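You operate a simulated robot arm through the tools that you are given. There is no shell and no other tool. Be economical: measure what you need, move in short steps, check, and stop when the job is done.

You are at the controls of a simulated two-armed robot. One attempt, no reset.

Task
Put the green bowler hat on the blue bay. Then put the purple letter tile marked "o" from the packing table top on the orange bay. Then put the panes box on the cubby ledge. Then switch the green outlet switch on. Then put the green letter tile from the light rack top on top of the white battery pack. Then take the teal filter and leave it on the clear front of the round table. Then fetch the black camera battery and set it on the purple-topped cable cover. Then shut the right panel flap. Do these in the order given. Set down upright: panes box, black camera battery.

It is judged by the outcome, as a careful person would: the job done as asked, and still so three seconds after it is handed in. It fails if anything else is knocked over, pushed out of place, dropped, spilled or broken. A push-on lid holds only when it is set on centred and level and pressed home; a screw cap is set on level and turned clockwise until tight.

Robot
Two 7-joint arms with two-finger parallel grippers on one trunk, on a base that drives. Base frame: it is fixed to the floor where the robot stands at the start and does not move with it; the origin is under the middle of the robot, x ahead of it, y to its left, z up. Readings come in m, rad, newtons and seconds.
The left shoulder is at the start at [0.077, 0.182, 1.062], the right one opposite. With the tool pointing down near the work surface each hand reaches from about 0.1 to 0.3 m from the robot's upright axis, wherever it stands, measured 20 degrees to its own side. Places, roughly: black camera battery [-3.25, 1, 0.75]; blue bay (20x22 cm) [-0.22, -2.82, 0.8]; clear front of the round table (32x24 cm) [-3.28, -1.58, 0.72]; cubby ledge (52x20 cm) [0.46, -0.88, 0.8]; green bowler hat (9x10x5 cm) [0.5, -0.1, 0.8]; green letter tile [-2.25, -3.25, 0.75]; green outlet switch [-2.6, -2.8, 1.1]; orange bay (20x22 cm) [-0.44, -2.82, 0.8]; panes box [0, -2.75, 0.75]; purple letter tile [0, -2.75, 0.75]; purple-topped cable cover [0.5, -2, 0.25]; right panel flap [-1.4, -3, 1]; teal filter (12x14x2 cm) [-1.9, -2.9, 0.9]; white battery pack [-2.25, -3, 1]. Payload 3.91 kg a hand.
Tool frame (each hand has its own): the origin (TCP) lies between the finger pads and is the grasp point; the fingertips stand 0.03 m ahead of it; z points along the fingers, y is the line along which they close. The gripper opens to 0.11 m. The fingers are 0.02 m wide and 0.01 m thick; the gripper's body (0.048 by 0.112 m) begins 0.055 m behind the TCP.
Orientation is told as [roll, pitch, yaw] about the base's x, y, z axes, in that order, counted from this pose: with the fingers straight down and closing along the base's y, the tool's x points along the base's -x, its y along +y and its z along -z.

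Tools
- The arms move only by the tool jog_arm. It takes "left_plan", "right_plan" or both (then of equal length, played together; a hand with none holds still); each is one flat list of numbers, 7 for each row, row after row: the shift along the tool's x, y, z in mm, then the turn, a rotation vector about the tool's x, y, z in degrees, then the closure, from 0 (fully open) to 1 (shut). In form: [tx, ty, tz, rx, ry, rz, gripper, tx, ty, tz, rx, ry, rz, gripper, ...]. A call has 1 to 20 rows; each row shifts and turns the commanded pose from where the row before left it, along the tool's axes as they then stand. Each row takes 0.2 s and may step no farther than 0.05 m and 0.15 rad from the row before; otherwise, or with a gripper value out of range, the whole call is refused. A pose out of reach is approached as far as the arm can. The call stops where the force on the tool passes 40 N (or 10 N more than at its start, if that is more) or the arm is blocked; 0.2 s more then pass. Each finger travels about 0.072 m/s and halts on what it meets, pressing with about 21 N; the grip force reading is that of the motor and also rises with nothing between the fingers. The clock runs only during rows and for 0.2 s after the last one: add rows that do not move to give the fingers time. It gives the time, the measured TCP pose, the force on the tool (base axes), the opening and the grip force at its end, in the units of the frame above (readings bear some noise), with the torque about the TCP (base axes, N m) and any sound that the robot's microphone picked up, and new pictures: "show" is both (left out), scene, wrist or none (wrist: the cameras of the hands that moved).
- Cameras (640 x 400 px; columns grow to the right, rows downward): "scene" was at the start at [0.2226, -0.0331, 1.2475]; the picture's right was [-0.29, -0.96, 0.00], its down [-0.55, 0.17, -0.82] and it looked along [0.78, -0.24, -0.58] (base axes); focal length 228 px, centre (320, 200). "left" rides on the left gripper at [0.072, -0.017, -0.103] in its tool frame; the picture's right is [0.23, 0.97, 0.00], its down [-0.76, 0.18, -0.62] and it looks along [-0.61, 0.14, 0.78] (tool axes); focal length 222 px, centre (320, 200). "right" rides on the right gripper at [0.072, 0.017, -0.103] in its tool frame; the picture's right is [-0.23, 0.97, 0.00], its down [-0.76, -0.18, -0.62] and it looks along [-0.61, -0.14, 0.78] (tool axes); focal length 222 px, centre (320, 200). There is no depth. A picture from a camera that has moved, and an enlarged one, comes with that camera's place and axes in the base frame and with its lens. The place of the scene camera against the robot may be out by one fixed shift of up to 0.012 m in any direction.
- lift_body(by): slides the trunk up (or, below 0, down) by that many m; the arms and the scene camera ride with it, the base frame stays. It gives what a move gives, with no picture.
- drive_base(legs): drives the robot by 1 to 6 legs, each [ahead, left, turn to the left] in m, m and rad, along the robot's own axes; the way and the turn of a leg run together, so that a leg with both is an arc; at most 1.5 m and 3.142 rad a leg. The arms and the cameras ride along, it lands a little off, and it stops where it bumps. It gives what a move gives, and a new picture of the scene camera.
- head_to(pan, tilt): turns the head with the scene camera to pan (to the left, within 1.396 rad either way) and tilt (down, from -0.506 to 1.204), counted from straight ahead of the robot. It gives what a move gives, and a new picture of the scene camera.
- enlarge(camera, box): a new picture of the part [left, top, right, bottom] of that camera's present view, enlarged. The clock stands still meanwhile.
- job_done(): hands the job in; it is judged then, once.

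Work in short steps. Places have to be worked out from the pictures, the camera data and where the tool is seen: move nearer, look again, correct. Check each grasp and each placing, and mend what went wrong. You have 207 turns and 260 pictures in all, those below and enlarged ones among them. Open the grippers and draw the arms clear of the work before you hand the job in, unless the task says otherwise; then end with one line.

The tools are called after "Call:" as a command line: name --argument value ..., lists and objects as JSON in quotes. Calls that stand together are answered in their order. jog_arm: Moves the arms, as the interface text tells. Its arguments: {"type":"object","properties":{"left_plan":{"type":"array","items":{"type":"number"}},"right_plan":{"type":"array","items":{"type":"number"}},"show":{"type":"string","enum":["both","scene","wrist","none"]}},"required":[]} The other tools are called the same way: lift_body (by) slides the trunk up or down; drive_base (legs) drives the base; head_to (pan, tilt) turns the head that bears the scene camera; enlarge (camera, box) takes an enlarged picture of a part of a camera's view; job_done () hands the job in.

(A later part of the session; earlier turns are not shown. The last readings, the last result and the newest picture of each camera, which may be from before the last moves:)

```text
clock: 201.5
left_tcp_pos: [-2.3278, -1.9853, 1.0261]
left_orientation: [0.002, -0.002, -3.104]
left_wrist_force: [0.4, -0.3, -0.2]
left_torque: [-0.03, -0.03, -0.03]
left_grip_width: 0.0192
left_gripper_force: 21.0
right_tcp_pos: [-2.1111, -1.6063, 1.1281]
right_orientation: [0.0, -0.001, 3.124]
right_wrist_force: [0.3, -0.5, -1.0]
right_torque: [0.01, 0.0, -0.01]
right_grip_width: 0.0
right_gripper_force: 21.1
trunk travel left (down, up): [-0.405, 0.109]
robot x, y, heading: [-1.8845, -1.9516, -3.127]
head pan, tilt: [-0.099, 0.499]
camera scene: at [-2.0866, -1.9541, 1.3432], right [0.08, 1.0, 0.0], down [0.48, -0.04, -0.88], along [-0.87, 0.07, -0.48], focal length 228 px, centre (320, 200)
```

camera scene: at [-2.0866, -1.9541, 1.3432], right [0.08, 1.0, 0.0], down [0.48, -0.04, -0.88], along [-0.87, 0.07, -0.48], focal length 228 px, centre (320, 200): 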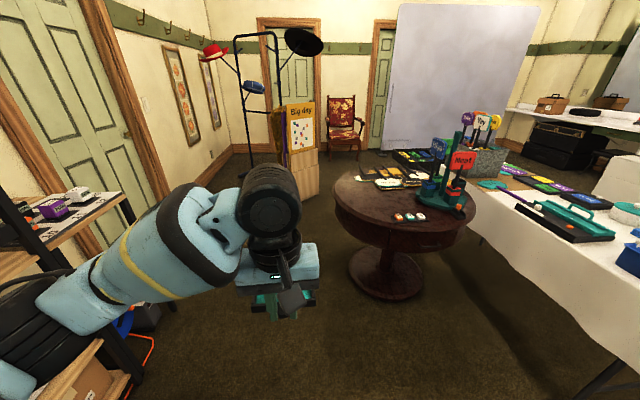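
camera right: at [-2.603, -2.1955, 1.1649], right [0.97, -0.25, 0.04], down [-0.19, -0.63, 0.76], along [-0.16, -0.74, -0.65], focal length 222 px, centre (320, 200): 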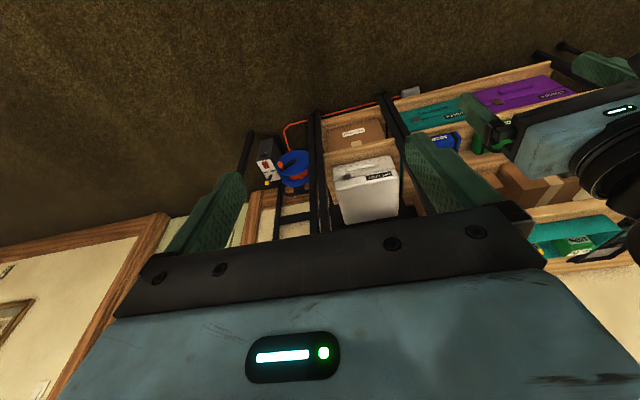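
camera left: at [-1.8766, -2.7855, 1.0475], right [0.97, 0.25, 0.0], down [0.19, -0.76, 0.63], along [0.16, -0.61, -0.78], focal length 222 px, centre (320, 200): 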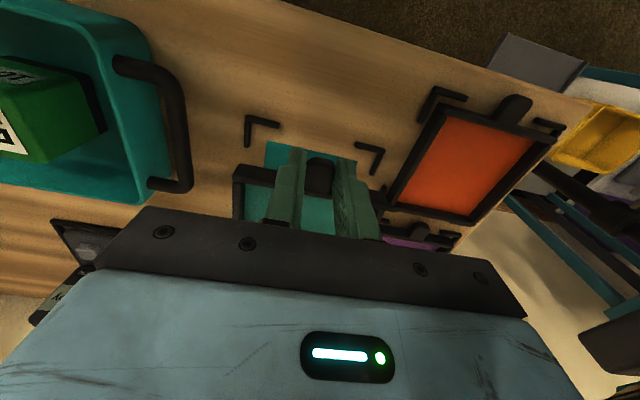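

Round table centre ≈[-3.25,-1.42], radius ≈0.42; its clear front is on the -y side. I turn to face +y, back a little, and strafe to stand in front of it.

Call:
drive_base --legs '[[0, 0, -1.575], [-0.22, 0, 0], [0, 0.8, 0]]'

Call:
head_to --pan 0.3 --tilt 0.5

```text
clock: 214.1
left_tcp_pos: [-2.7188, -1.756, 1.0249]
left_orientation: [0.002, -0.001, 1.614]
left_wrist_force: [0.0, -0.2, -1.2]
left_torque: [-0.07, 0.01, -0.02]
left_grip_width: 0.0192
left_gripper_force: 20.7
right_tcp_pos: [-2.3386, -1.9713, 1.1275]
right_orientation: [0.0, -0.001, 1.556]
right_wrist_force: [-0.1, -0.8, -0.6]
right_torque: [-0.02, -0.01, -0.01]
right_grip_width: 0.0
right_gripper_force: 21.0
trunk travel left (down, up): [-0.405, 0.109]
robot x, y, heading: [-2.6883, -2.2019, 1.588]
head pan, tilt: [-0.099, 0.499]
camera scene: at [-2.6801, -2.0047, 1.3432], right [1.0, -0.08, 0.0], down [-0.04, -0.48, -0.88], along [0.07, 0.88, -0.48], focal length 228 px, centre (320, 200)
```

scene: 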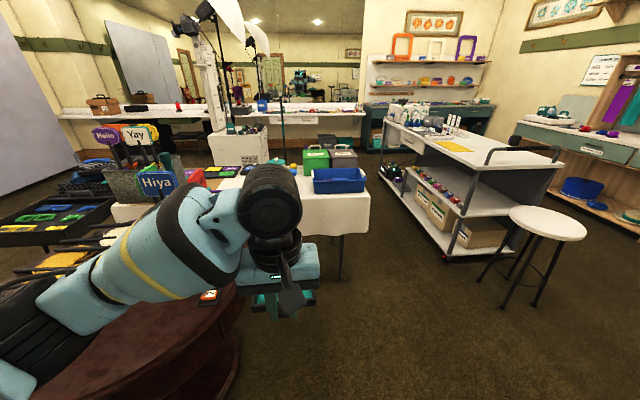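

```text
clock: 215.0
left_tcp_pos: [-2.7195, -1.7558, 1.0253]
left_orientation: [0.001, -0.001, 1.613]
left_wrist_force: [0.4, -0.3, -0.8]
left_torque: [-0.02, -0.02, 0.01]
left_grip_width: 0.019
left_gripper_force: 20.8
right_tcp_pos: [-2.3397, -1.9715, 1.1289]
right_orientation: [0.0, 0.001, 1.559]
right_wrist_force: [-0.3, 0.0, 0.9]
right_torque: [0.01, 0.03, 0.01]
right_grip_width: 0.0
right_gripper_force: 21.1
trunk travel left (down, up): [-0.405, 0.109]
robot x, y, heading: [-2.6833, -2.197, 1.587]
head pan, tilt: [0.3, 0.499]
camera scene: at [-2.7158, -2.009, 1.3432], right [0.95, 0.31, 0.0], down [0.15, -0.45, -0.88], along [-0.27, 0.83, -0.48], focal length 228 px, centre (320, 200)
```

scene: 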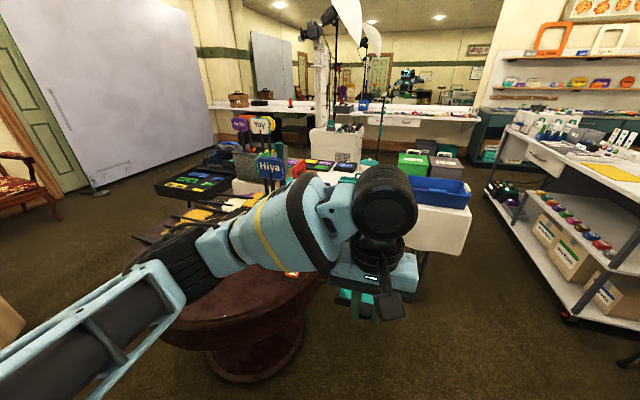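

The way is clear; I strafe left another 0.6 m with a look down.

Call:
drive_base --legs '[[0, 0.6, -0.017]]'

Call:
enlarge --camera "left" --box '[0, 0, 640, 400]'

```text
clock: 220.8
left_tcp_pos: [-3.321, -1.759, 1.0246]
left_orientation: [0.0, -0.002, 1.592]
left_wrist_force: [0.3, 0.6, -0.7]
left_torque: [-0.04, -0.03, 0.02]
left_grip_width: 0.0191
left_gripper_force: 21.4
right_tcp_pos: [-2.9463, -1.9832, 1.1279]
right_orientation: [0.0, 0.0, 1.536]
right_wrist_force: [0.1, -0.5, 0.1]
right_torque: [-0.03, 0.0, -0.03]
right_grip_width: 0.0001
right_gripper_force: 21.1
trunk travel left (down, up): [-0.405, 0.109]
robot x, y, heading: [-3.2952, -2.205, 1.569]
head pan, tilt: [0.3, 0.499]
camera scene: at [-3.3226, -2.0133, 1.3432], right [0.96, 0.29, 0.0], down [0.14, -0.46, -0.88], along [-0.26, 0.84, -0.48], focal length 228 px, centre (320, 200)
```

scene: 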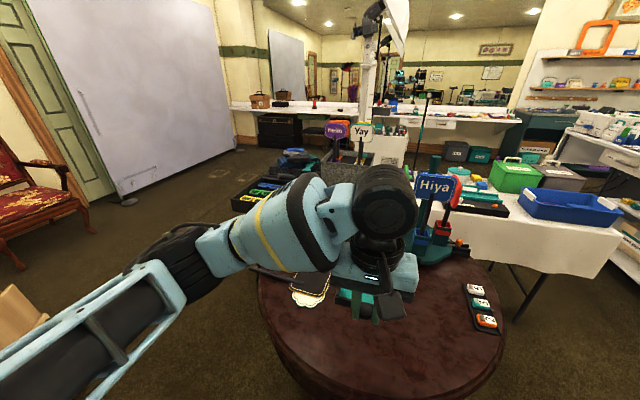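

```text
1.00 times, centred on (320, 200) of left (not enlarged: the box is as wide or as high as the picture)
camera zoom: at [-3.3008, -1.8324, 1.129], right [-0.97, -0.25, 0.0], down [-0.19, 0.76, 0.62], along [-0.16, 0.61, -0.78], focal length 222 px, centre (320, 200)
```

zoom: 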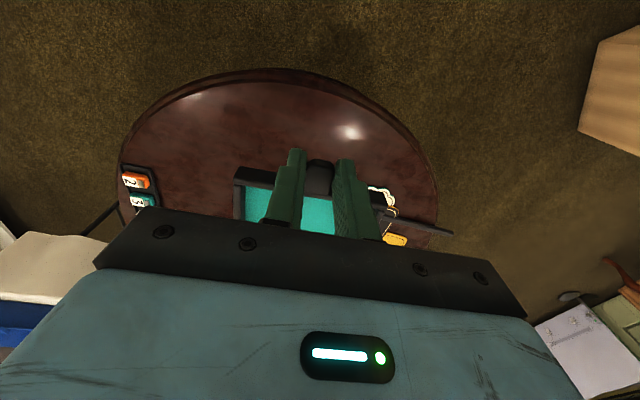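

The clear spot is confirmed ([-3.28,-1.58]); loose items start beyond x≈-3.48. I bring the filter over it and lower most of the way.

Call:
jog_arm --left_plan '[-38, -14.5, 0, 0, 0, 0, 1, -38, -14.5, 0, 0, 0, 0, 1, -37, -14, 0, 0, 0, 0, 1, 0, 0, 45, 0, 0, 0, 1, 0, 0, 45, 0, 0, 0, 1, 0, 0, 45, 0, 0, 0, 1, 0, 0, 45, 0, 0, 0, 1]'

```text
clock: 222.4
left_tcp_pos: [-3.2787, -1.645, 0.8447]
left_orientation: [0.002, -0.004, 1.592]
left_wrist_force: [0.0, 0.3, -0.1]
left_torque: [-0.05, -0.03, 0.03]
left_grip_width: 0.0192
left_gripper_force: 20.8
right_tcp_pos: [-2.9449, -1.9827, 1.1274]
right_orientation: [0.0, 0.001, 1.535]
right_wrist_force: [-1.8, 0.2, 0.2]
right_torque: [-0.04, 0.02, -0.03]
right_grip_width: 0.0
right_gripper_force: 21.1
trunk travel left (down, up): [-0.405, 0.109]
robot x, y, heading: [-3.296, -2.2025, 1.575]
head pan, tilt: [0.3, 0.499]
camera scene: at [-3.3225, -2.0132, 1.3432], right [0.96, 0.29, 0.0], down [0.14, -0.46, -0.88], along [-0.26, 0.84, -0.48], focal length 228 px, centre (320, 200)
camera left: at [-3.2588, -1.7175, 0.949], right [-0.97, -0.25, 0.0], down [-0.19, 0.76, 0.63], along [-0.16, 0.61, -0.78], focal length 222 px, centre (320, 200)
```

scene: 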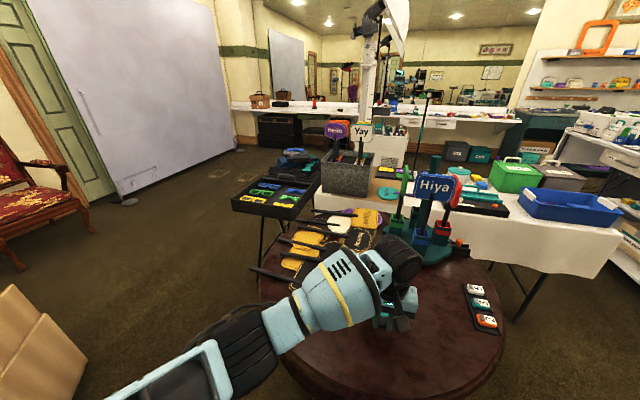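
left: 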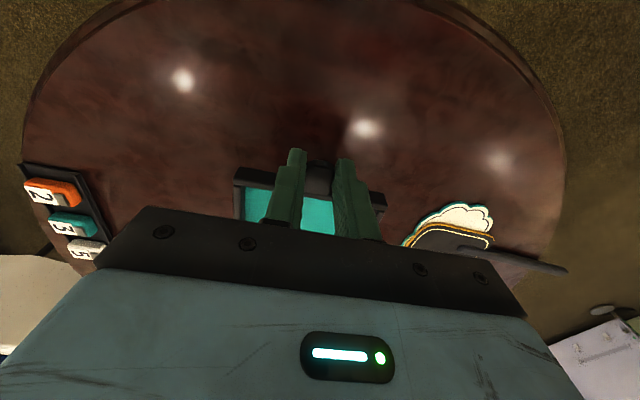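

Clear all around. I lower the rest, ending in small steps.

Call:
jog_arm --left_plan '[0, 0, 40, 0, 0, 0, 1, 0, 0, 30, 0, 0, 0, 1, 0, 0, 5, 0, 0, 0, 1, 0, 0, 3, 0, 0, 0, 1, 0, 0, 0, 0, 0, 0, 1]' --show "wrist"

```text
clock: 223.6
left_tcp_pos: [-3.2803, -1.647, 0.7678]
left_orientation: [0.001, -0.002, 1.592]
left_wrist_force: [0.5, 0.2, -0.6]
left_torque: [-0.05, 0.02, 0.01]
left_grip_width: 0.0192
left_gripper_force: 21.0
right_tcp_pos: [-2.9455, -1.9827, 1.1274]
right_orientation: [0.0, -0.001, 1.535]
right_wrist_force: [0.0, 0.3, 0.6]
right_torque: [-0.03, -0.04, 0.02]
right_grip_width: 0.0001
right_gripper_force: 20.9
trunk travel left (down, up): [-0.405, 0.109]
robot x, y, heading: [-3.2906, -2.2023, 1.573]
head pan, tilt: [0.3, 0.499]
camera left: at [-3.2602, -1.7185, 0.871], right [-0.97, -0.25, 0.0], down [-0.19, 0.76, 0.62], along [-0.16, 0.61, -0.78], focal length 222 px, centre (320, 200)
```

left: 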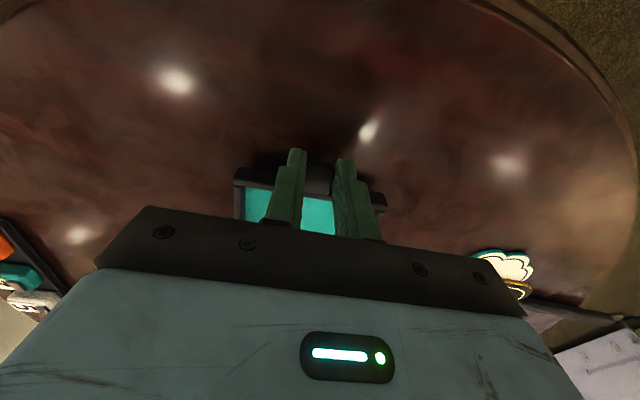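

Call:
jog_arm --left_plan '[0, 0, 3, 0, 0, 0, 1, 0, 0, 3, 0, 0, 0, 1, 0, 0, 2, 0, 0, 0, 1, 0, 0, 0, 0, 0, 0, 1]' --show "none"

```text
clock: 224.6
left_tcp_pos: [-3.2797, -1.6477, 0.7596]
left_orientation: [0.001, -0.002, 1.592]
left_wrist_force: [0.4, 0.6, -1.1]
left_torque: [-0.02, 0.0, 0.0]
left_grip_width: 0.0193
left_gripper_force: 21.0
right_tcp_pos: [-2.9456, -1.9829, 1.1281]
right_orientation: [0.001, -0.002, 1.536]
right_wrist_force: [-0.2, -0.1, -0.4]
right_torque: [0.0, 0.0, 0.03]
right_grip_width: 0.0001
right_gripper_force: 20.6
trunk travel left (down, up): [-0.405, 0.109]
robot x, y, heading: [-3.2946, -2.2027, 1.57]
head pan, tilt: [0.3, 0.499]
```

Call:
jog_arm --left_plan '[0, 0, 2, 0, 0, 0, 1, 0, 0, 2, 0, 0, 0, 1, 0, 0, 2, 0, 0, 0, 1, 0, 0, 0, 0, 0, 0, 1]' --show "none"

```text
clock: 225.6
left_tcp_pos: [-3.28, -1.6463, 0.7542]
left_orientation: [0.0, -0.006, 1.592]
left_wrist_force: [-2.1, 2.6, 11.8]
left_torque: [0.4, 0.1, 0.03]
left_grip_width: 0.0193
left_gripper_force: 20.9
right_tcp_pos: [-2.9466, -1.9853, 1.1285]
right_orientation: [-0.002, -0.001, 1.535]
right_wrist_force: [0.1, 0.3, -0.3]
right_torque: [0.0, 0.03, 0.0]
right_grip_width: 0.0001
right_gripper_force: 21.0
trunk travel left (down, up): [-0.405, 0.109]
robot x, y, heading: [-3.2962, -2.2058, 1.566]
head pan, tilt: [0.3, 0.499]
```

Contact felt. I release and rise, then look.

Call:
jog_arm --left_plan '[0, 0, 0, 0, 0, 0, 0.7, 0, 0, 0, 0, 0, 0, 0.5, 0, 0, 0, 0, 0, 0, 0.5, 0, 0, -40, 0, 0, 0, 0.5, 0, 0, -45, 0, 0, 0, 0.5, 0, 0, -45, 0, 0, 0, 0.5, 0, 0, -45, 0, 0, 0, 0, 0, 0, -45, 0, 0, 0, 0]' --show "wrist"

```text
clock: 227.4
left_tcp_pos: [-3.2809, -1.6438, 0.9748]
left_orientation: [0.003, 0.0, 1.591]
left_wrist_force: [0.0, 0.6, -0.5]
left_torque: [0.01, 0.01, -0.03]
left_grip_width: 0.1101
left_gripper_force: 0.1
right_tcp_pos: [-2.9452, -1.9838, 1.1286]
right_orientation: [-0.001, 0.001, 1.536]
right_wrist_force: [-0.2, 0.6, 0.3]
right_torque: [0.0, 0.0, 0.0]
right_grip_width: 0.0
right_gripper_force: 20.8
trunk travel left (down, up): [-0.405, 0.109]
robot x, y, heading: [-3.2983, -2.2042, 1.571]
head pan, tilt: [0.3, 0.499]
camera left: at [-3.2609, -1.7161, 1.0772], right [-0.97, -0.25, 0.0], down [-0.19, 0.76, 0.62], along [-0.16, 0.6, -0.78], focal length 222 px, centre (320, 200)
```

left: 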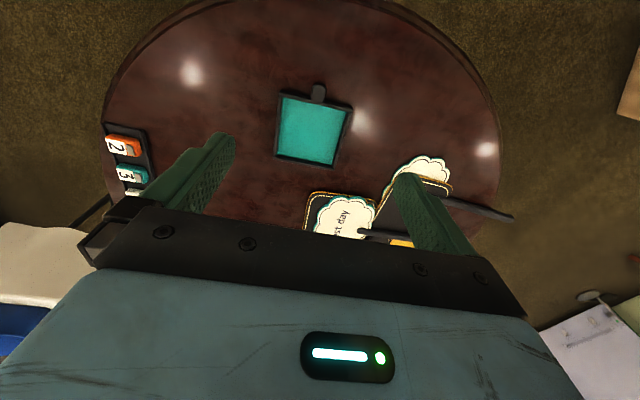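

The filter lies on the clear front. Next the black camera battery near [-3.25,1,0.75]: I retract the hand, turn to face +x, and back up to go around the round table's left side.

Call:
jog_arm --left_plan '[40, 0, -10, 0, 0, 0, 0.5, 40, 0, -10, 0, 0, 0, 1, 40, 0, -10, 0, 0, 0, 1, 30, 0, 0, 0, 0, 0, 1]' --show "none"

Call:
drive_base --legs '[[0, 0, -1.57], [-0.9, 0, 0], [0, 0.4, 0]]'

Call:
head_to --pan 1.2 --tilt 0.4

```text
clock: 228.4
left_tcp_pos: [-3.2788, -1.7989, 1.0042]
left_orientation: [0.002, -0.002, 1.594]
left_wrist_force: [0.1, -0.1, -0.3]
left_torque: [0.03, 0.01, -0.01]
left_grip_width: 0.0001
left_gripper_force: 21.1
right_tcp_pos: [-2.9451, -1.9833, 1.1285]
right_orientation: [0.001, 0.0, 1.536]
right_wrist_force: [-0.2, 0.3, 0.1]
right_torque: [-0.01, 0.02, -0.03]
right_grip_width: 0.0
right_gripper_force: 20.9
trunk travel left (down, up): [-0.405, 0.109]
robot x, y, heading: [-3.2937, -2.2022, 1.57]
head pan, tilt: [0.3, 0.499]
```

```text
clock: 237.0
left_tcp_pos: [-3.7849, -2.2203, 1.0029]
left_orientation: [0.002, -0.001, -0.004]
left_wrist_force: [-0.1, 0.5, 0.2]
left_torque: [0.03, 0.0, 0.0]
left_grip_width: 0.0
left_gripper_force: 20.9
right_tcp_pos: [-3.9785, -2.5493, 1.1283]
right_orientation: [-0.001, 0.001, -0.057]
right_wrist_force: [0.2, -0.3, 0.3]
right_torque: [0.0, 0.02, 0.02]
right_grip_width: 0.0
right_gripper_force: 21.2
trunk travel left (down, up): [-0.405, 0.109]
robot x, y, heading: [-4.1915, -2.1931, -0.02]
head pan, tilt: [0.3, 0.499]
stopped in leg 2: the robot was blocked; the commanded pose is now the measured one
camera scene: at [-3.9917, -2.1799, 1.343], right [0.27, -0.96, 0.0], down [-0.46, -0.13, -0.88], along [0.84, 0.24, -0.48], focal length 228 px, centre (320, 200)
```

scene: 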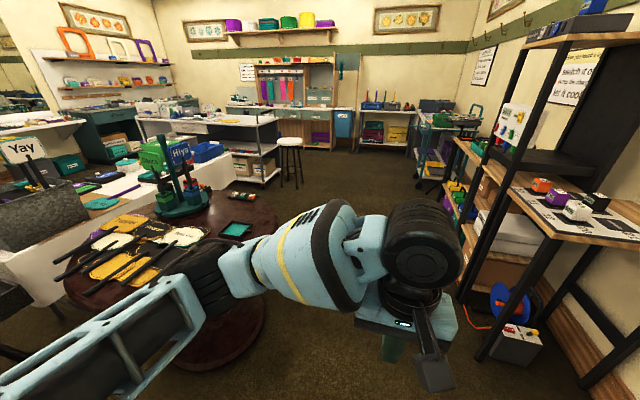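

```text
clock: 238.2
left_tcp_pos: [-3.785, -2.2197, 1.0049]
left_orientation: [0.003, -0.003, -0.004]
left_wrist_force: [0.4, -0.2, -1.0]
left_torque: [-0.01, 0.01, 0.03]
left_grip_width: 0.0
left_gripper_force: 21.4
right_tcp_pos: [-3.9793, -2.549, 1.1275]
right_orientation: [-0.001, 0.001, -0.058]
right_wrist_force: [-0.2, -0.4, 0.2]
right_torque: [0.02, 0.03, 0.02]
right_grip_width: 0.0
right_gripper_force: 20.7
trunk travel left (down, up): [-0.405, 0.109]
robot x, y, heading: [-4.1919, -2.1929, -0.024]
head pan, tilt: [1.201, 0.4]
camera scene: at [-4.045, -2.1186, 1.3523], right [0.92, -0.39, 0.0], down [-0.15, -0.36, -0.92], along [0.36, 0.85, -0.39], focal length 228 px, centre (320, 200)
```

scene: 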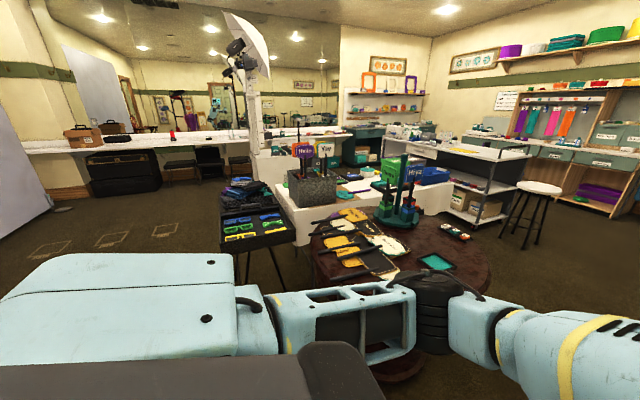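

I bumped something behind just at the end of the leg. I ease forward, then take a diagonal path between the crate and the tray stand, checking on the way.

Call:
drive_base --legs '[[0.04, 0.0, 0.02], [-0.02, 0.5, 0]]'

Call:
head_to --pan 1.39 --tilt 0.6

```text
clock: 243.6
left_tcp_pos: [-3.7644, -1.7044, 1.0034]
left_orientation: [0.001, -0.002, 0.021]
left_wrist_force: [0.0, -0.1, 0.1]
left_torque: [0.0, 0.03, 0.02]
left_grip_width: 0.0002
left_gripper_force: 21.1
right_tcp_pos: [-3.9488, -2.0372, 1.1276]
right_orientation: [0.001, 0.0, -0.034]
right_wrist_force: [-0.4, -0.4, 0.6]
right_torque: [0.03, 0.01, -0.01]
right_grip_width: 0.0
right_gripper_force: 20.9
trunk travel left (down, up): [-0.405, 0.109]
robot x, y, heading: [-4.1723, -1.6871, 0.0]
head pan, tilt: [1.201, 0.4]
camera scene: at [-4.0264, -1.6089, 1.3523], right [0.93, -0.36, 0.0], down [-0.14, -0.36, -0.92], along [0.33, 0.86, -0.39], focal length 228 px, centre (320, 200)
```

scene: 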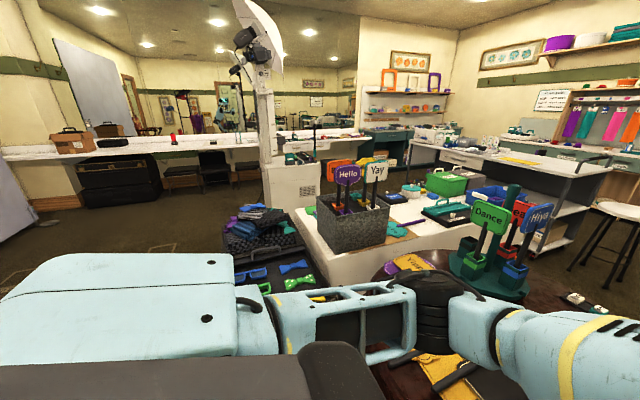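

```text
clock: 244.3
left_tcp_pos: [-3.7653, -1.7046, 1.0043]
left_orientation: [0.002, -0.001, 0.02]
left_wrist_force: [0.1, 0.0, -0.1]
left_torque: [0.0, -0.01, -0.01]
left_grip_width: 0.0002
left_gripper_force: 21.1
right_tcp_pos: [-3.9506, -2.0372, 1.1285]
right_orientation: [0.002, 0.0, -0.033]
right_wrist_force: [0.3, 0.2, -0.9]
right_torque: [-0.02, -0.01, 0.01]
right_grip_width: 0.0
right_gripper_force: 21.5
trunk travel left (down, up): [-0.405, 0.109]
robot x, y, heading: [-4.1704, -1.6863, 0.0]
head pan, tilt: [1.389, 0.6]
camera scene: at [-4.0439, -1.6085, 1.3342], right [0.98, -0.18, 0.0], down [-0.1, -0.56, -0.83], along [0.15, 0.81, -0.56], focal length 228 px, centre (320, 200)
```

scene: 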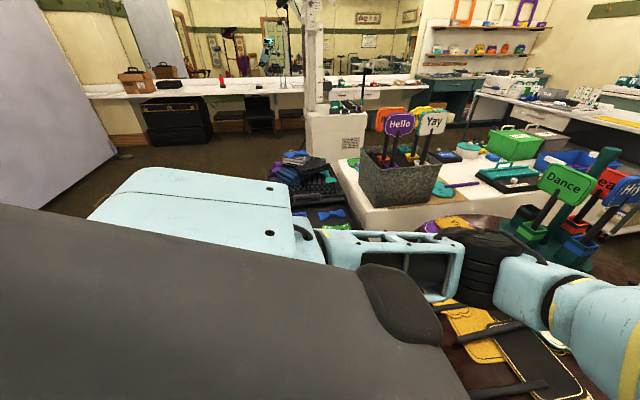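

I continue diagonally and then along +y past the stand.

Call:
drive_base --legs '[[-0.36, 0.36, 0], [0, 1.3, 0]]'

Call:
head_to --pan 0.7 --tilt 0.5

```text
clock: 259.2
left_tcp_pos: [-4.1268, -0.0448, 1.0038]
left_orientation: [0.001, -0.003, 0.036]
left_wrist_force: [0.0, 0.2, 0.0]
left_torque: [-0.03, 0.02, -0.01]
left_grip_width: 0.0002
left_gripper_force: 21.6
right_tcp_pos: [-4.3072, -0.3807, 1.1278]
right_orientation: [-0.001, 0.0, -0.018]
right_wrist_force: [0.3, -0.5, -0.4]
right_torque: [0.0, -0.01, -0.01]
right_grip_width: 0.0002
right_gripper_force: 20.4
trunk travel left (down, up): [-0.405, 0.109]
robot x, y, heading: [-4.5354, -0.0359, 0.015]
head pan, tilt: [1.389, 0.6]
camera scene: at [-4.4076, 0.0468, 1.3341], right [0.99, -0.17, 0.0], down [-0.09, -0.56, -0.83], along [0.14, 0.81, -0.56], focal length 228 px, centre (320, 200)
```

scene: 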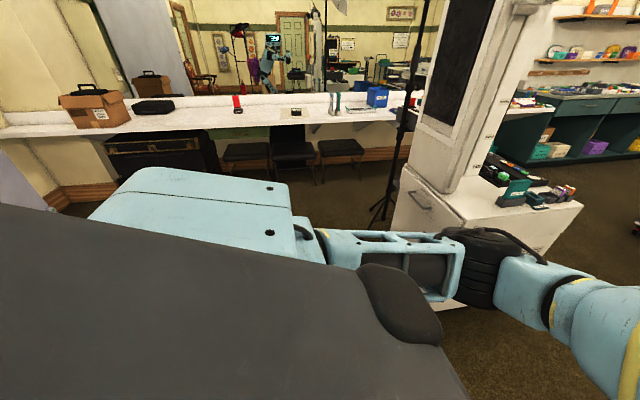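

```text
clock: 260.3
left_tcp_pos: [-4.1267, -0.0459, 1.0039]
left_orientation: [0.001, -0.002, 0.036]
left_wrist_force: [0.0, -0.2, -0.5]
left_torque: [-0.02, -0.02, 0.01]
left_grip_width: 0.0
left_gripper_force: 21.4
right_tcp_pos: [-4.3065, -0.3807, 1.1282]
right_orientation: [-0.001, 0.0, -0.019]
right_wrist_force: [1.0, 0.6, 0.0]
right_torque: [0.03, 0.04, -0.02]
right_grip_width: 0.0
right_gripper_force: 21.4
trunk travel left (down, up): [-0.405, 0.109]
robot x, y, heading: [-4.5321, -0.035, 0.01]
head pan, tilt: [0.7, 0.499]
camera scene: at [-4.3536, 0.0193, 1.3432], right [0.66, -0.76, 0.0], down [-0.36, -0.31, -0.88], along [0.66, 0.58, -0.48], focal length 228 px, centre (320, 200)
```

scene: 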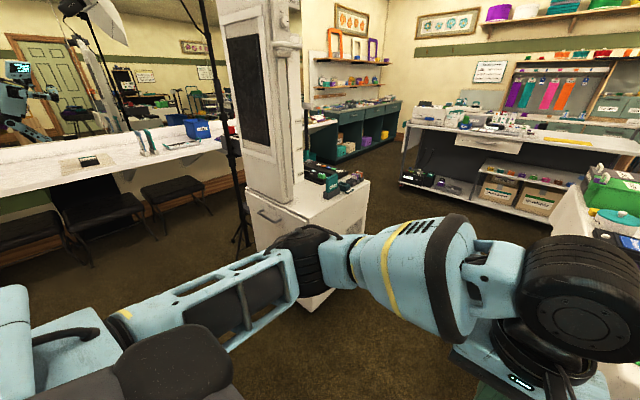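

A white pillar cabinet with small trays stands near [-3.3,0.8]; I enlarge it.

Call:
enlarge --camera "scene" --box '[240, 140, 400, 240]'

```text
4.00 times, centred on (320, 190) of scene
camera zoom: at [-4.3536, 0.0193, 1.3432], right [0.66, -0.76, 0.0], down [-0.36, -0.31, -0.88], along [0.66, 0.58, -0.48], focal length 910 px, centre (320, 240)
```

zoom: 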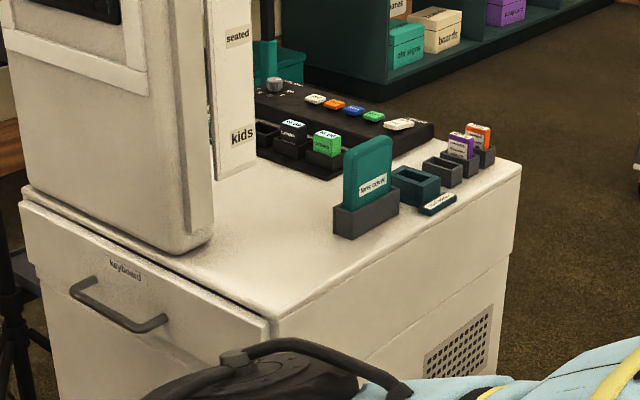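

The black battery sits in a charger on the cabinet at ≈[-3.38,0.94], reachable facing +y with the right hand. I park the left hand to its side, turn to face +y, and strafe right.

Call:
jog_arm --left_plan '[0, 40, 0, 0, 0, 0, 1, 0, 40, -10, 0, 0, 0, 1, 0, 40, -10, 0, 0, 0, 1, 0, 40, -10, 0, 0, 0, 1, 20, 40, 0, 0, 0, 0, 1, 30, 40, 0, 0, 0, 0, 1, 40, 10, 0, 0, 0, 0, 1, 40, 0, 0, 0, 0, 0, 1]' --show "none"

Call:
drive_base --legs '[[0, 0, 1.56], [0.12, 0, 0], [0, -0.9, 0]]'

Call:
head_to --pan 0.0 --tilt 0.5

```text
clock: 262.1
left_tcp_pos: [-4.2369, 0.1951, 1.0456]
left_orientation: [0.003, 0.001, 0.036]
left_wrist_force: [1.5, 0.2, 0.8]
left_torque: [-0.01, 0.01, 0.01]
left_grip_width: 0.0003
left_gripper_force: 21.5
left hand out of reach, approached as far as the arm can: row 8
right_tcp_pos: [-4.3068, -0.3811, 1.1291]
right_orientation: [0.0, 0.0, -0.018]
right_wrist_force: [0.1, 0.7, 0.0]
right_torque: [0.01, 0.0, 0.0]
right_grip_width: 0.0
right_gripper_force: 21.1
trunk travel left (down, up): [-0.405, 0.109]
robot x, y, heading: [-4.5338, -0.033, 0.014]
head pan, tilt: [0.7, 0.499]
```

```text
clock: 274.8
left_tcp_pos: [-3.8634, 0.3716, 1.0457]
left_orientation: [0.001, 0.001, 1.558]
left_wrist_force: [-0.1, 0.2, 0.0]
left_torque: [-0.02, -0.03, 0.0]
left_grip_width: 0.0003
left_gripper_force: 20.7
right_tcp_pos: [-3.2926, 0.2735, 1.1276]
right_orientation: [0.0, 0.0, 1.503]
right_wrist_force: [-1.1, -0.3, 0.6]
right_torque: [0.03, 0.0, 0.04]
right_grip_width: 0.0
right_gripper_force: 20.9
trunk travel left (down, up): [-0.405, 0.109]
robot x, y, heading: [-3.6508, 0.0632, 1.534]
head pan, tilt: [0.7, 0.499]
camera scene: at [-3.7022, 0.2394, 1.3432], right [0.79, 0.62, 0.0], down [0.3, -0.38, -0.88], along [-0.54, 0.69, -0.48], focal length 228 px, centre (320, 200)
```

scene: 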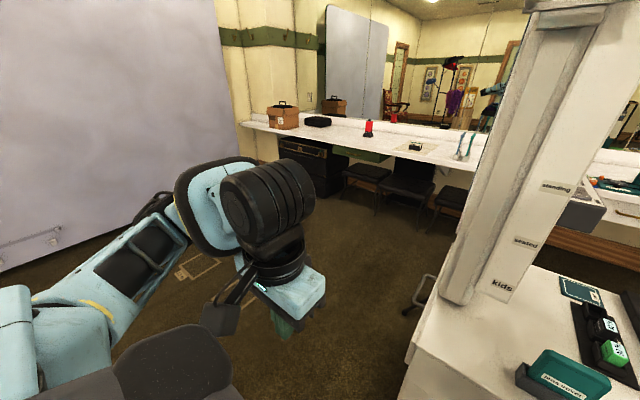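

```text
clock: 275.8
left_tcp_pos: [-3.8642, 0.3709, 1.0448]
left_orientation: [0.002, 0.001, 1.558]
left_wrist_force: [-0.7, -0.6, -0.3]
left_torque: [-0.03, 0.01, 0.01]
left_grip_width: 0.0002
left_gripper_force: 20.7
right_tcp_pos: [-3.2922, 0.274, 1.1292]
right_orientation: [0.0, 0.001, 1.506]
right_wrist_force: [-0.3, 0.1, -0.5]
right_torque: [0.0, 0.01, 0.03]
right_grip_width: 0.0
right_gripper_force: 20.9
trunk travel left (down, up): [-0.405, 0.109]
robot x, y, heading: [-3.6511, 0.066, 1.534]
head pan, tilt: [0.0, 0.499]
camera scene: at [-3.643, 0.2588, 1.3432], right [1.0, -0.03, 0.0], down [-0.02, -0.48, -0.88], along [0.03, 0.88, -0.48], focal length 228 px, centre (320, 200)
```

scene: 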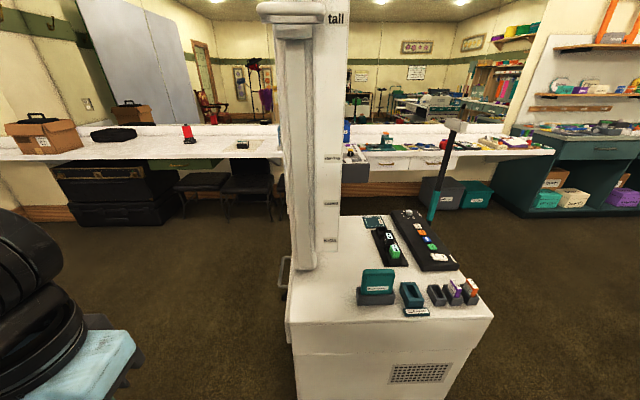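

Call:
enlarge --camera "scene" --box '[330, 200, 500, 320]'

```text
3.33 times, centred on (415, 260) of scene
camera zoom: at [-3.643, 0.2588, 1.3432], right [1.0, -0.03, 0.0], down [-0.02, -0.48, -0.88], along [0.03, 0.88, -0.48], focal length 758 px, centre (3, 0)
```

zoom: 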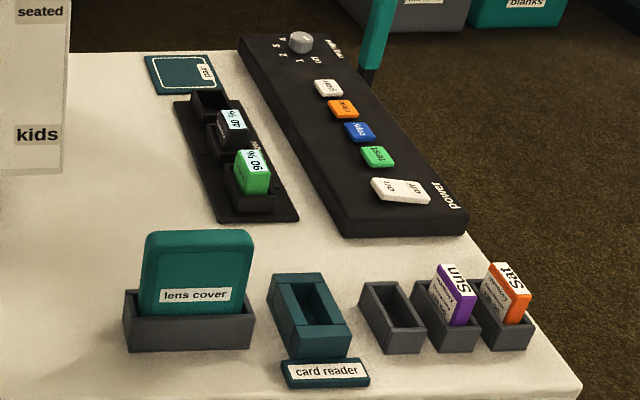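

Battery top ≈[-3.347,0.971,0.78] in the middle charger slot. I align the base: right 0.2, ahead 0.28.

Call:
drive_base --legs '[[0, 0, 0.036], [0, -0.2, 0], [0.27, 0, 0]]'

Call:
jog_arm --right_plan '[-20, 20, 0, 0, 0, 0, 0.5, -40, 20, 0, 0, 0, 0, 0, -40, 20, 0, 0, 0, 0, 0, -40, 20, 0, 0, 0, 0, 0, -40, 20, 0, 0, 0, 0, 0, -40, 20, 0, 0, 0, 0, 0, -40, 20, 20, 0, 0, 0, 0]'

```text
clock: 280.0
left_tcp_pos: [-3.6814, 0.6337, 1.0465]
left_orientation: [0.001, -0.001, 1.586]
left_wrist_force: [0.6, -0.4, -0.3]
left_torque: [0.0, -0.03, 0.0]
left_grip_width: 0.0001
left_gripper_force: 20.9
right_tcp_pos: [-3.1074, 0.5524, 1.1283]
right_orientation: [-0.001, -0.001, 1.531]
right_wrist_force: [1.5, 0.0, 0.1]
right_torque: [-0.04, -0.01, 0.02]
right_grip_width: 0.0
right_gripper_force: 21.2
trunk travel left (down, up): [-0.405, 0.109]
robot x, y, heading: [-3.4565, 0.332, 1.564]
head pan, tilt: [0.0, 0.499]
camera scene: at [-3.4574, 0.5277, 1.3431], right [1.0, -0.01, 0.0], down [0.0, -0.48, -0.88], along [0.01, 0.88, -0.48], focal length 228 px, centre (320, 200)
```

scene: 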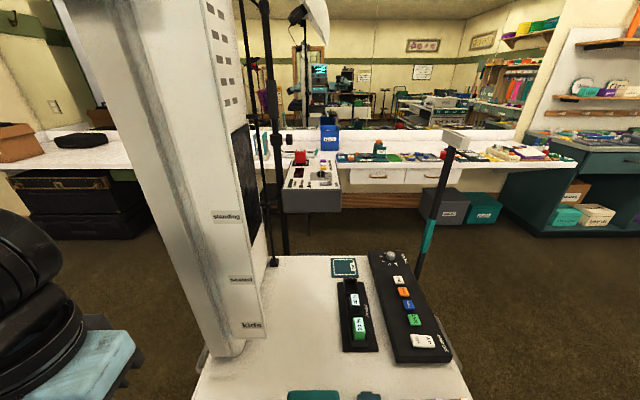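

```text
clock: 281.6
left_tcp_pos: [-3.6823, 0.6365, 1.0454]
left_orientation: [0.001, 0.001, 1.587]
left_wrist_force: [-0.2, -0.5, 0.1]
left_torque: [0.0, -0.01, -0.01]
left_grip_width: 0.0
left_gripper_force: 20.9
right_tcp_pos: [-3.2394, 0.8192, 1.1088]
right_orientation: [-0.001, 0.0, 1.533]
right_wrist_force: [0.7, -0.2, -0.3]
right_torque: [-0.04, 0.0, -0.01]
right_grip_width: 0.1098
right_gripper_force: 0.1
trunk travel left (down, up): [-0.405, 0.109]
robot x, y, heading: [-3.4597, 0.3344, 1.566]
head pan, tilt: [0.0, 0.499]
camera scene: at [-3.4578, 0.5292, 1.3428], right [1.0, -0.01, 0.0], down [0.0, -0.48, -0.88], along [0.01, 0.88, -0.48], focal length 228 px, centre (320, 200)
camera right: at [-3.2602, 0.7465, 1.2129], right [-0.96, 0.27, 0.0], down [0.21, 0.75, 0.62], along [0.17, 0.6, -0.78], focal length 222 px, centre (320, 200)
```

scene: 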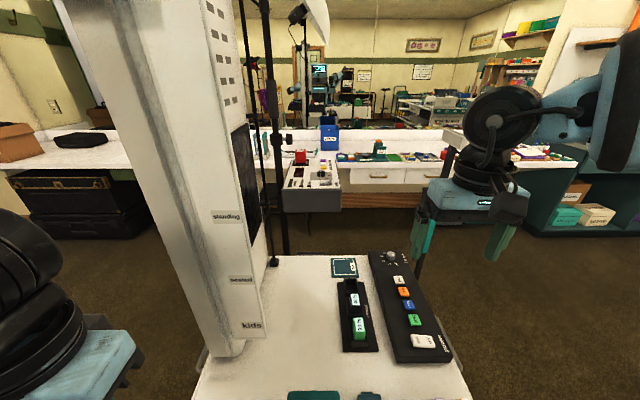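
right: 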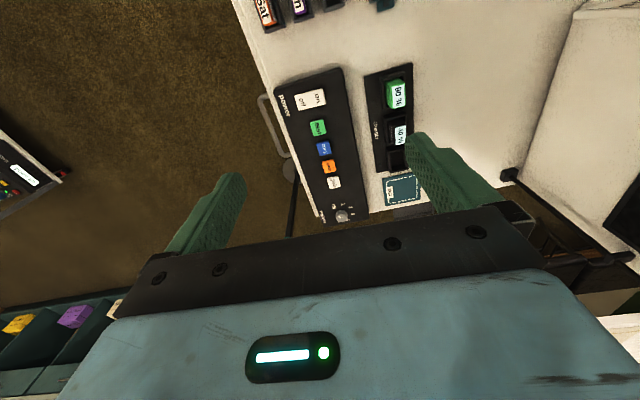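

Battery refined to ≈[-3.359,0.957]. I move the right hand above it and lower part way.

Call:
jog_arm --right_plan '[-33, 31.5, 0, 0, 0, 0, 0.4, -33, 31.5, 0, 0, 0, 0, 0.4, -33, 31.5, 0, 0, 0, 0, 0.4, -33, 31.5, 0, 0, 0, 0, 0.4, 0, 0, 45, 0, 0, 0, 0.4, 0, 0, 45, 0, 0, 0, 0.4, 0, 0, 45, 0, 0, 0, 0.4, 0, 0, 45, 0, 0, 0, 0.4]'

```text
clock: 283.4
left_tcp_pos: [-3.681, 0.634, 1.0461]
left_orientation: [0.001, 0.002, 1.584]
left_wrist_force: [-0.2, 0.0, 0.5]
left_torque: [0.0, 0.0, -0.04]
left_grip_width: 0.0
left_gripper_force: 20.6
right_tcp_pos: [-3.2794, 0.8601, 0.9316]
right_orientation: [0.001, 0.0, 1.532]
right_wrist_force: [0.8, 1.5, -0.2]
right_torque: [-0.01, -0.02, 0.01]
right_grip_width: 0.066
right_gripper_force: 0.0
right hand out of reach, approached as far as the arm can: row 2, 3, 4
trunk travel left (down, up): [-0.405, 0.109]
robot x, y, heading: [-3.4578, 0.3294, 1.568]
head pan, tilt: [0.0, 0.499]
camera scene: at [-3.4571, 0.5279, 1.3431], right [1.0, -0.01, 0.0], down [0.0, -0.48, -0.88], along [0.01, 0.88, -0.48], focal length 228 px, centre (320, 200)
camera right: at [-3.3012, 0.788, 1.035], right [-0.96, 0.26, 0.0], down [0.21, 0.75, 0.62], along [0.16, 0.6, -0.78], focal length 222 px, centre (320, 200)
```

scene: 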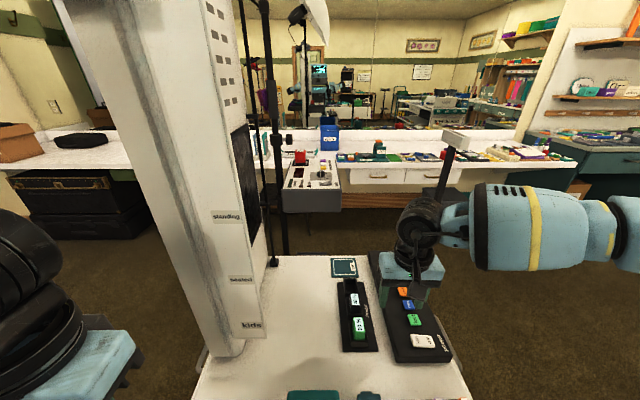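
right: 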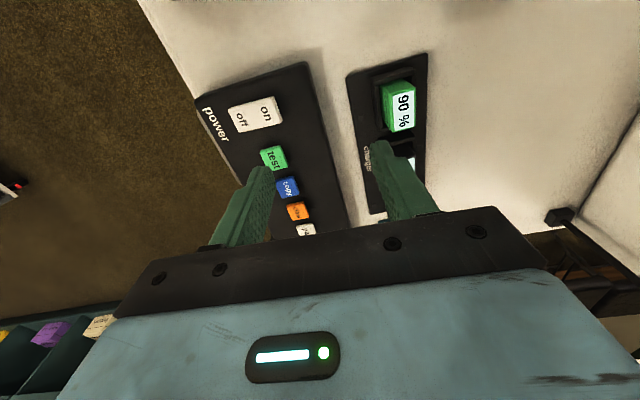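

It stopped short. At this lower height I continue toward the battery.

Call:
jog_arm --right_plan '[0, 28, 0, 0, 0, 0, 0.4, 0, 28, 0, 0, 0, 0, 0.4, 0, 27, 0, 0, 0, 0, 0.4, -31, 0, 0, 0, 0, 0, 0.4, -31, 0, 0, 0, 0, 0, 0.4, -31, 0, 0, 0, 0, 0, 0.4]' --show "wrist"

```text
clock: 284.8
left_tcp_pos: [-3.6818, 0.6329, 1.0462]
left_orientation: [0.003, 0.0, 1.586]
left_wrist_force: [0.4, 0.7, -0.5]
left_torque: [0.0, -0.02, 0.0]
left_grip_width: 0.0
left_gripper_force: 21.5
right_tcp_pos: [-3.2798, 0.8857, 0.9316]
right_orientation: [0.0, 0.0, 1.533]
right_wrist_force: [-0.3, -0.3, -0.9]
right_torque: [0.0, -0.04, 0.01]
right_grip_width: 0.0661
right_gripper_force: 0.1
right hand out of reach, approached as far as the arm can: row 1, 2, 3, 4, 5, 6
trunk travel left (down, up): [-0.405, 0.109]
robot x, y, heading: [-3.4581, 0.33, 1.561]
head pan, tilt: [0.0, 0.499]
camera right: at [-3.3006, 0.8129, 1.0353], right [-0.96, 0.26, 0.0], down [0.21, 0.75, 0.62], along [0.17, 0.6, -0.78], focal length 222 px, centre (320, 200)
```

right: 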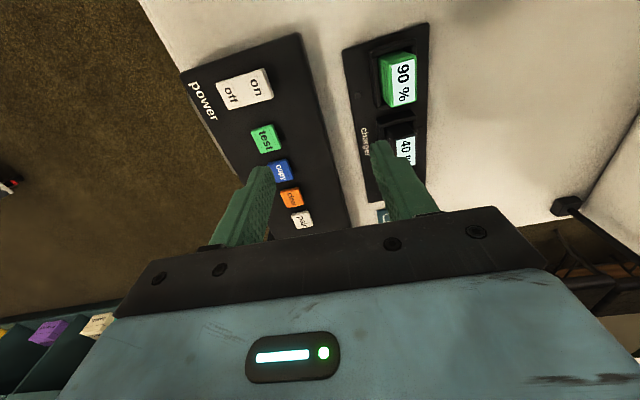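

The right arm can't come further in, so I move the base 8.6 cm left and 6.5 cm ahead instead.

Call:
drive_base --legs '[[0.0, 0.086, 0], [0.065, 0, 0]]'

Call:
enlarge --camera "right" --box '[0, 0, 640, 400]'

```text
clock: 286.9
left_tcp_pos: [-3.7681, 0.6703, 1.0454]
left_orientation: [0.001, 0.001, 1.583]
left_wrist_force: [0.1, 0.0, -0.6]
left_torque: [0.05, -0.01, 0.01]
left_grip_width: 0.0001
left_gripper_force: 20.4
right_tcp_pos: [-3.3663, 0.9191, 0.9313]
right_orientation: [-0.001, 0.0, 1.528]
right_wrist_force: [-0.1, -0.7, -0.2]
right_torque: [0.0, 0.01, -0.02]
right_grip_width: 0.0661
right_gripper_force: 0.1
trunk travel left (down, up): [-0.405, 0.109]
robot x, y, heading: [-3.5477, 0.3702, 1.559]
head pan, tilt: [0.0, 0.499]
stopped in leg 2: the robot was blocked; the commanded pose is now the measured one
camera scene: at [-3.5453, 0.5628, 1.3432], right [1.0, -0.01, 0.0], down [0.0, -0.48, -0.88], along [0.01, 0.88, -0.48], focal length 228 px, centre (320, 200)
```

scene: 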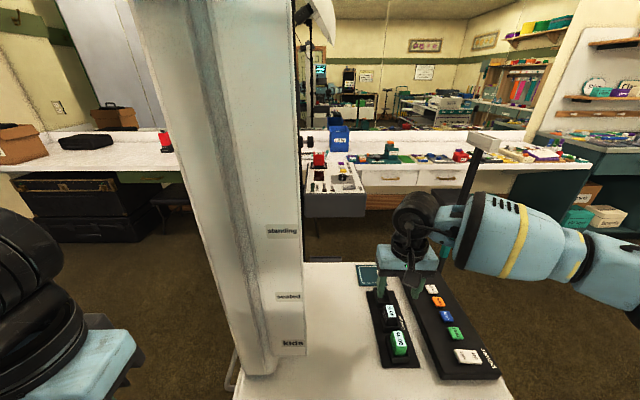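

```text
1.00 times, centred on (320, 200) of right (not enlarged: the box is as wide or as high as the picture)
camera zoom: at [-3.3874, 0.848, 1.0347], right [-0.96, 0.27, 0.0], down [0.21, 0.75, 0.62], along [0.17, 0.6, -0.78], focal length 222 px, centre (320, 200)
```

zoom: 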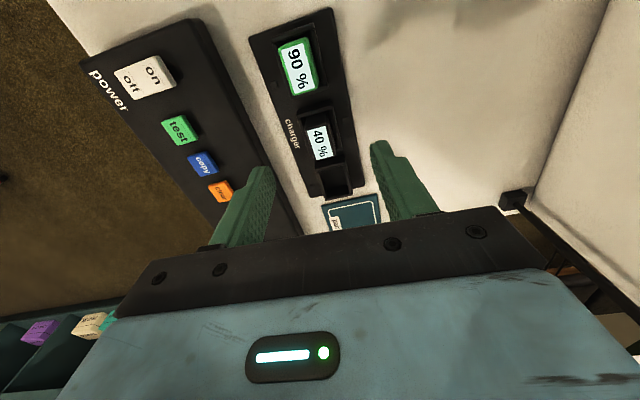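

Battery at [-3.356,0.955]. I move 35 mm ahead, 10 mm right.

Call:
jog_arm --right_plan '[-18, -5, 0, 0, 0, 0, 0.4, -18, -5, 20, 0, 0, 0, 0.4, 0, 0, 30, 0, 0, 0, 0.4]' --show "wrist"

```text
clock: 287.7
left_tcp_pos: [-3.769, 0.6708, 1.0456]
left_orientation: [0.003, 0.0, 1.583]
left_wrist_force: [0.5, 0.3, -0.2]
left_torque: [-0.02, 0.03, 0.0]
left_grip_width: 0.0001
left_gripper_force: 21.2
right_tcp_pos: [-3.3542, 0.9321, 0.8945]
right_orientation: [0.001, 0.0, 1.526]
right_wrist_force: [-0.9, 0.7, 0.7]
right_torque: [-0.02, 0.02, -0.01]
right_grip_width: 0.0661
right_gripper_force: 0.1
right hand out of reach, approached as far as the arm can: row 1, 2
trunk travel left (down, up): [-0.405, 0.109]
robot x, y, heading: [-3.5489, 0.3721, 1.554]
head pan, tilt: [0.0, 0.499]
camera right: at [-3.3756, 0.8608, 0.9976], right [-0.96, 0.27, 0.0], down [0.21, 0.75, 0.62], along [0.17, 0.6, -0.78], focal length 222 px, centre (320, 200)
```

right: 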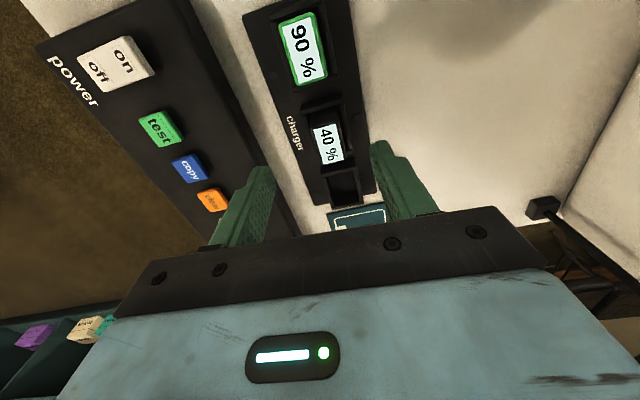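

Still 25 mm short. I raise the hand, lower the trunk to level the arm, and try again.

Call:
jog_arm --right_plan '[10, 0, -40, 0, 0, 0, 0.4, 0, 0, -40, 0, 0, 0, 0.4]' --show "none"

Call:
lift_body --by -0.1

Call:
jog_arm --right_plan '[-18, 0, 0, 0, 0, 0, 0.4, -18, 0, 0, 0, 0, 0, 0.4]' --show "wrist"

```text
clock: 288.3
left_tcp_pos: [-3.7686, 0.671, 1.0458]
left_orientation: [0.002, 0.0, 1.585]
left_wrist_force: [-0.1, 0.5, -0.1]
left_torque: [0.04, 0.01, 0.0]
left_grip_width: 0.0
left_gripper_force: 20.6
right_tcp_pos: [-3.3567, 0.9207, 0.9757]
right_orientation: [-0.002, 0.001, 1.527]
right_wrist_force: [-0.3, -0.3, -1.2]
right_torque: [0.01, 0.02, 0.0]
right_grip_width: 0.0661
right_gripper_force: 0.0
trunk travel left (down, up): [-0.405, 0.109]
robot x, y, heading: [-3.5438, 0.3635, 1.557]
head pan, tilt: [0.0, 0.499]
```

```text
clock: 289.6
left_tcp_pos: [-3.7679, 0.6746, 0.9228]
left_orientation: [0.003, 0.11, 1.582]
left_wrist_force: [0.5, -0.4, -0.1]
left_torque: [0.03, 0.0, 0.01]
left_grip_width: 0.0
left_gripper_force: 21.1
right_tcp_pos: [-3.3564, 0.9243, 0.877]
right_orientation: [-0.001, -0.001, 1.527]
right_wrist_force: [-0.5, 0.7, -0.5]
right_torque: [0.0, 0.0, 0.03]
right_grip_width: 0.066
right_gripper_force: 0.0
trunk travel left (down, up): [-0.305, 0.209]
robot x, y, heading: [-3.5459, 0.3687, 1.562]
head pan, tilt: [0.0, 0.499]
```

```text
clock: 290.2
left_tcp_pos: [-3.768, 0.6749, 0.9238]
left_orientation: [0.002, 0.11, 1.584]
left_wrist_force: [-0.3, 0.2, -0.8]
left_torque: [0.01, -0.02, 0.02]
left_grip_width: 0.0
left_gripper_force: 20.8
right_tcp_pos: [-3.3546, 0.9499, 0.8766]
right_orientation: [0.0, 0.0, 1.528]
right_wrist_force: [0.8, 0.2, 0.3]
right_torque: [-0.01, -0.02, 0.04]
right_grip_width: 0.066
right_gripper_force: 0.0
right hand out of reach, approached as far as the arm can: row 2
trunk travel left (down, up): [-0.305, 0.209]
robot x, y, heading: [-3.5469, 0.37, 1.559]
head pan, tilt: [0.0, 0.499]
camera right: at [-3.3759, 0.8786, 0.9804], right [-0.96, 0.27, 0.0], down [0.21, 0.75, 0.62], along [0.17, 0.6, -0.78], focal length 222 px, centre (320, 200)
```

right: 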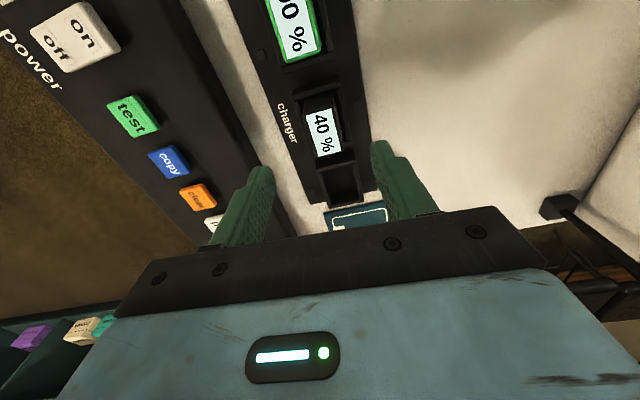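

Nearly over it (7 mm short but fingers overlap the battery). I descend to fingertips ≈0.767 and look.

Call:
jog_arm --right_plan '[-4, 0, 30, 0, 0, 0, 0.45, -4, 0, 30, 0, 0, 0, 0.45, 0, 0, 19, 0, 0, 0, 0.45]' --show "wrist"

Call:
enlarge --camera "scene" --box '[340, 230, 480, 340]'

```text
clock: 290.9
left_tcp_pos: [-3.7688, 0.6758, 0.9246]
left_orientation: [0.005, 0.109, 1.584]
left_wrist_force: [0.8, 1.2, -0.9]
left_torque: [-0.05, 0.01, 0.01]
left_grip_width: 0.0
left_gripper_force: 20.6
right_tcp_pos: [-3.3475, 0.9599, 0.8191]
right_orientation: [0.009, -0.004, 1.529]
right_wrist_force: [1.5, -11.3, 16.4]
right_torque: [-0.63, 0.48, 0.41]
right_grip_width: 0.0594
right_gripper_force: 0.0
right hand out of reach, approached as far as the arm can: row 1, 2, 3
trunk travel left (down, up): [-0.305, 0.209]
robot x, y, heading: [-3.5468, 0.3657, 1.56]
head pan, tilt: [0.0, 0.499]
stopped in row 3 (right hand): the force on the tool passed its limit at 48 N (the readings are from after the stop); the commanded pose is now the measured one
camera right: at [-3.3679, 0.8877, 0.9231], right [-0.96, 0.27, 0.01], down [0.22, 0.75, 0.63], along [0.16, 0.6, -0.78], focal length 222 px, centre (320, 200)
```

right: 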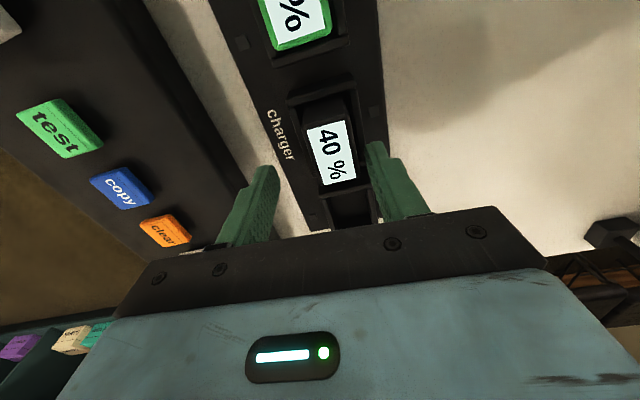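

```text
3.64 times, centred on (410, 285) of scene
camera zoom: at [-3.5447, 0.5943, 1.238], right [1.0, -0.01, 0.0], down [-0.01, -0.48, -0.88], along [0.01, 0.88, -0.48], focal length 828 px, centre (-7, -109)
```

zoom: 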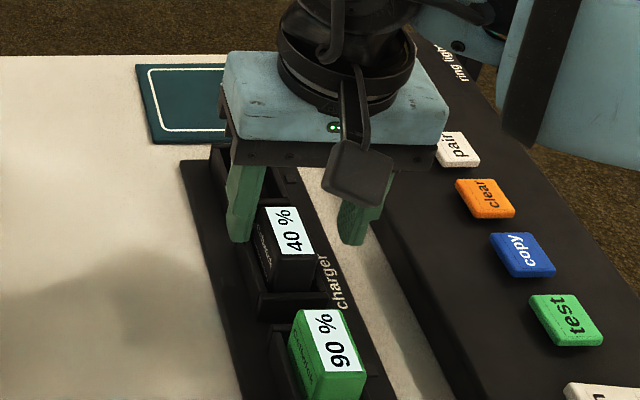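

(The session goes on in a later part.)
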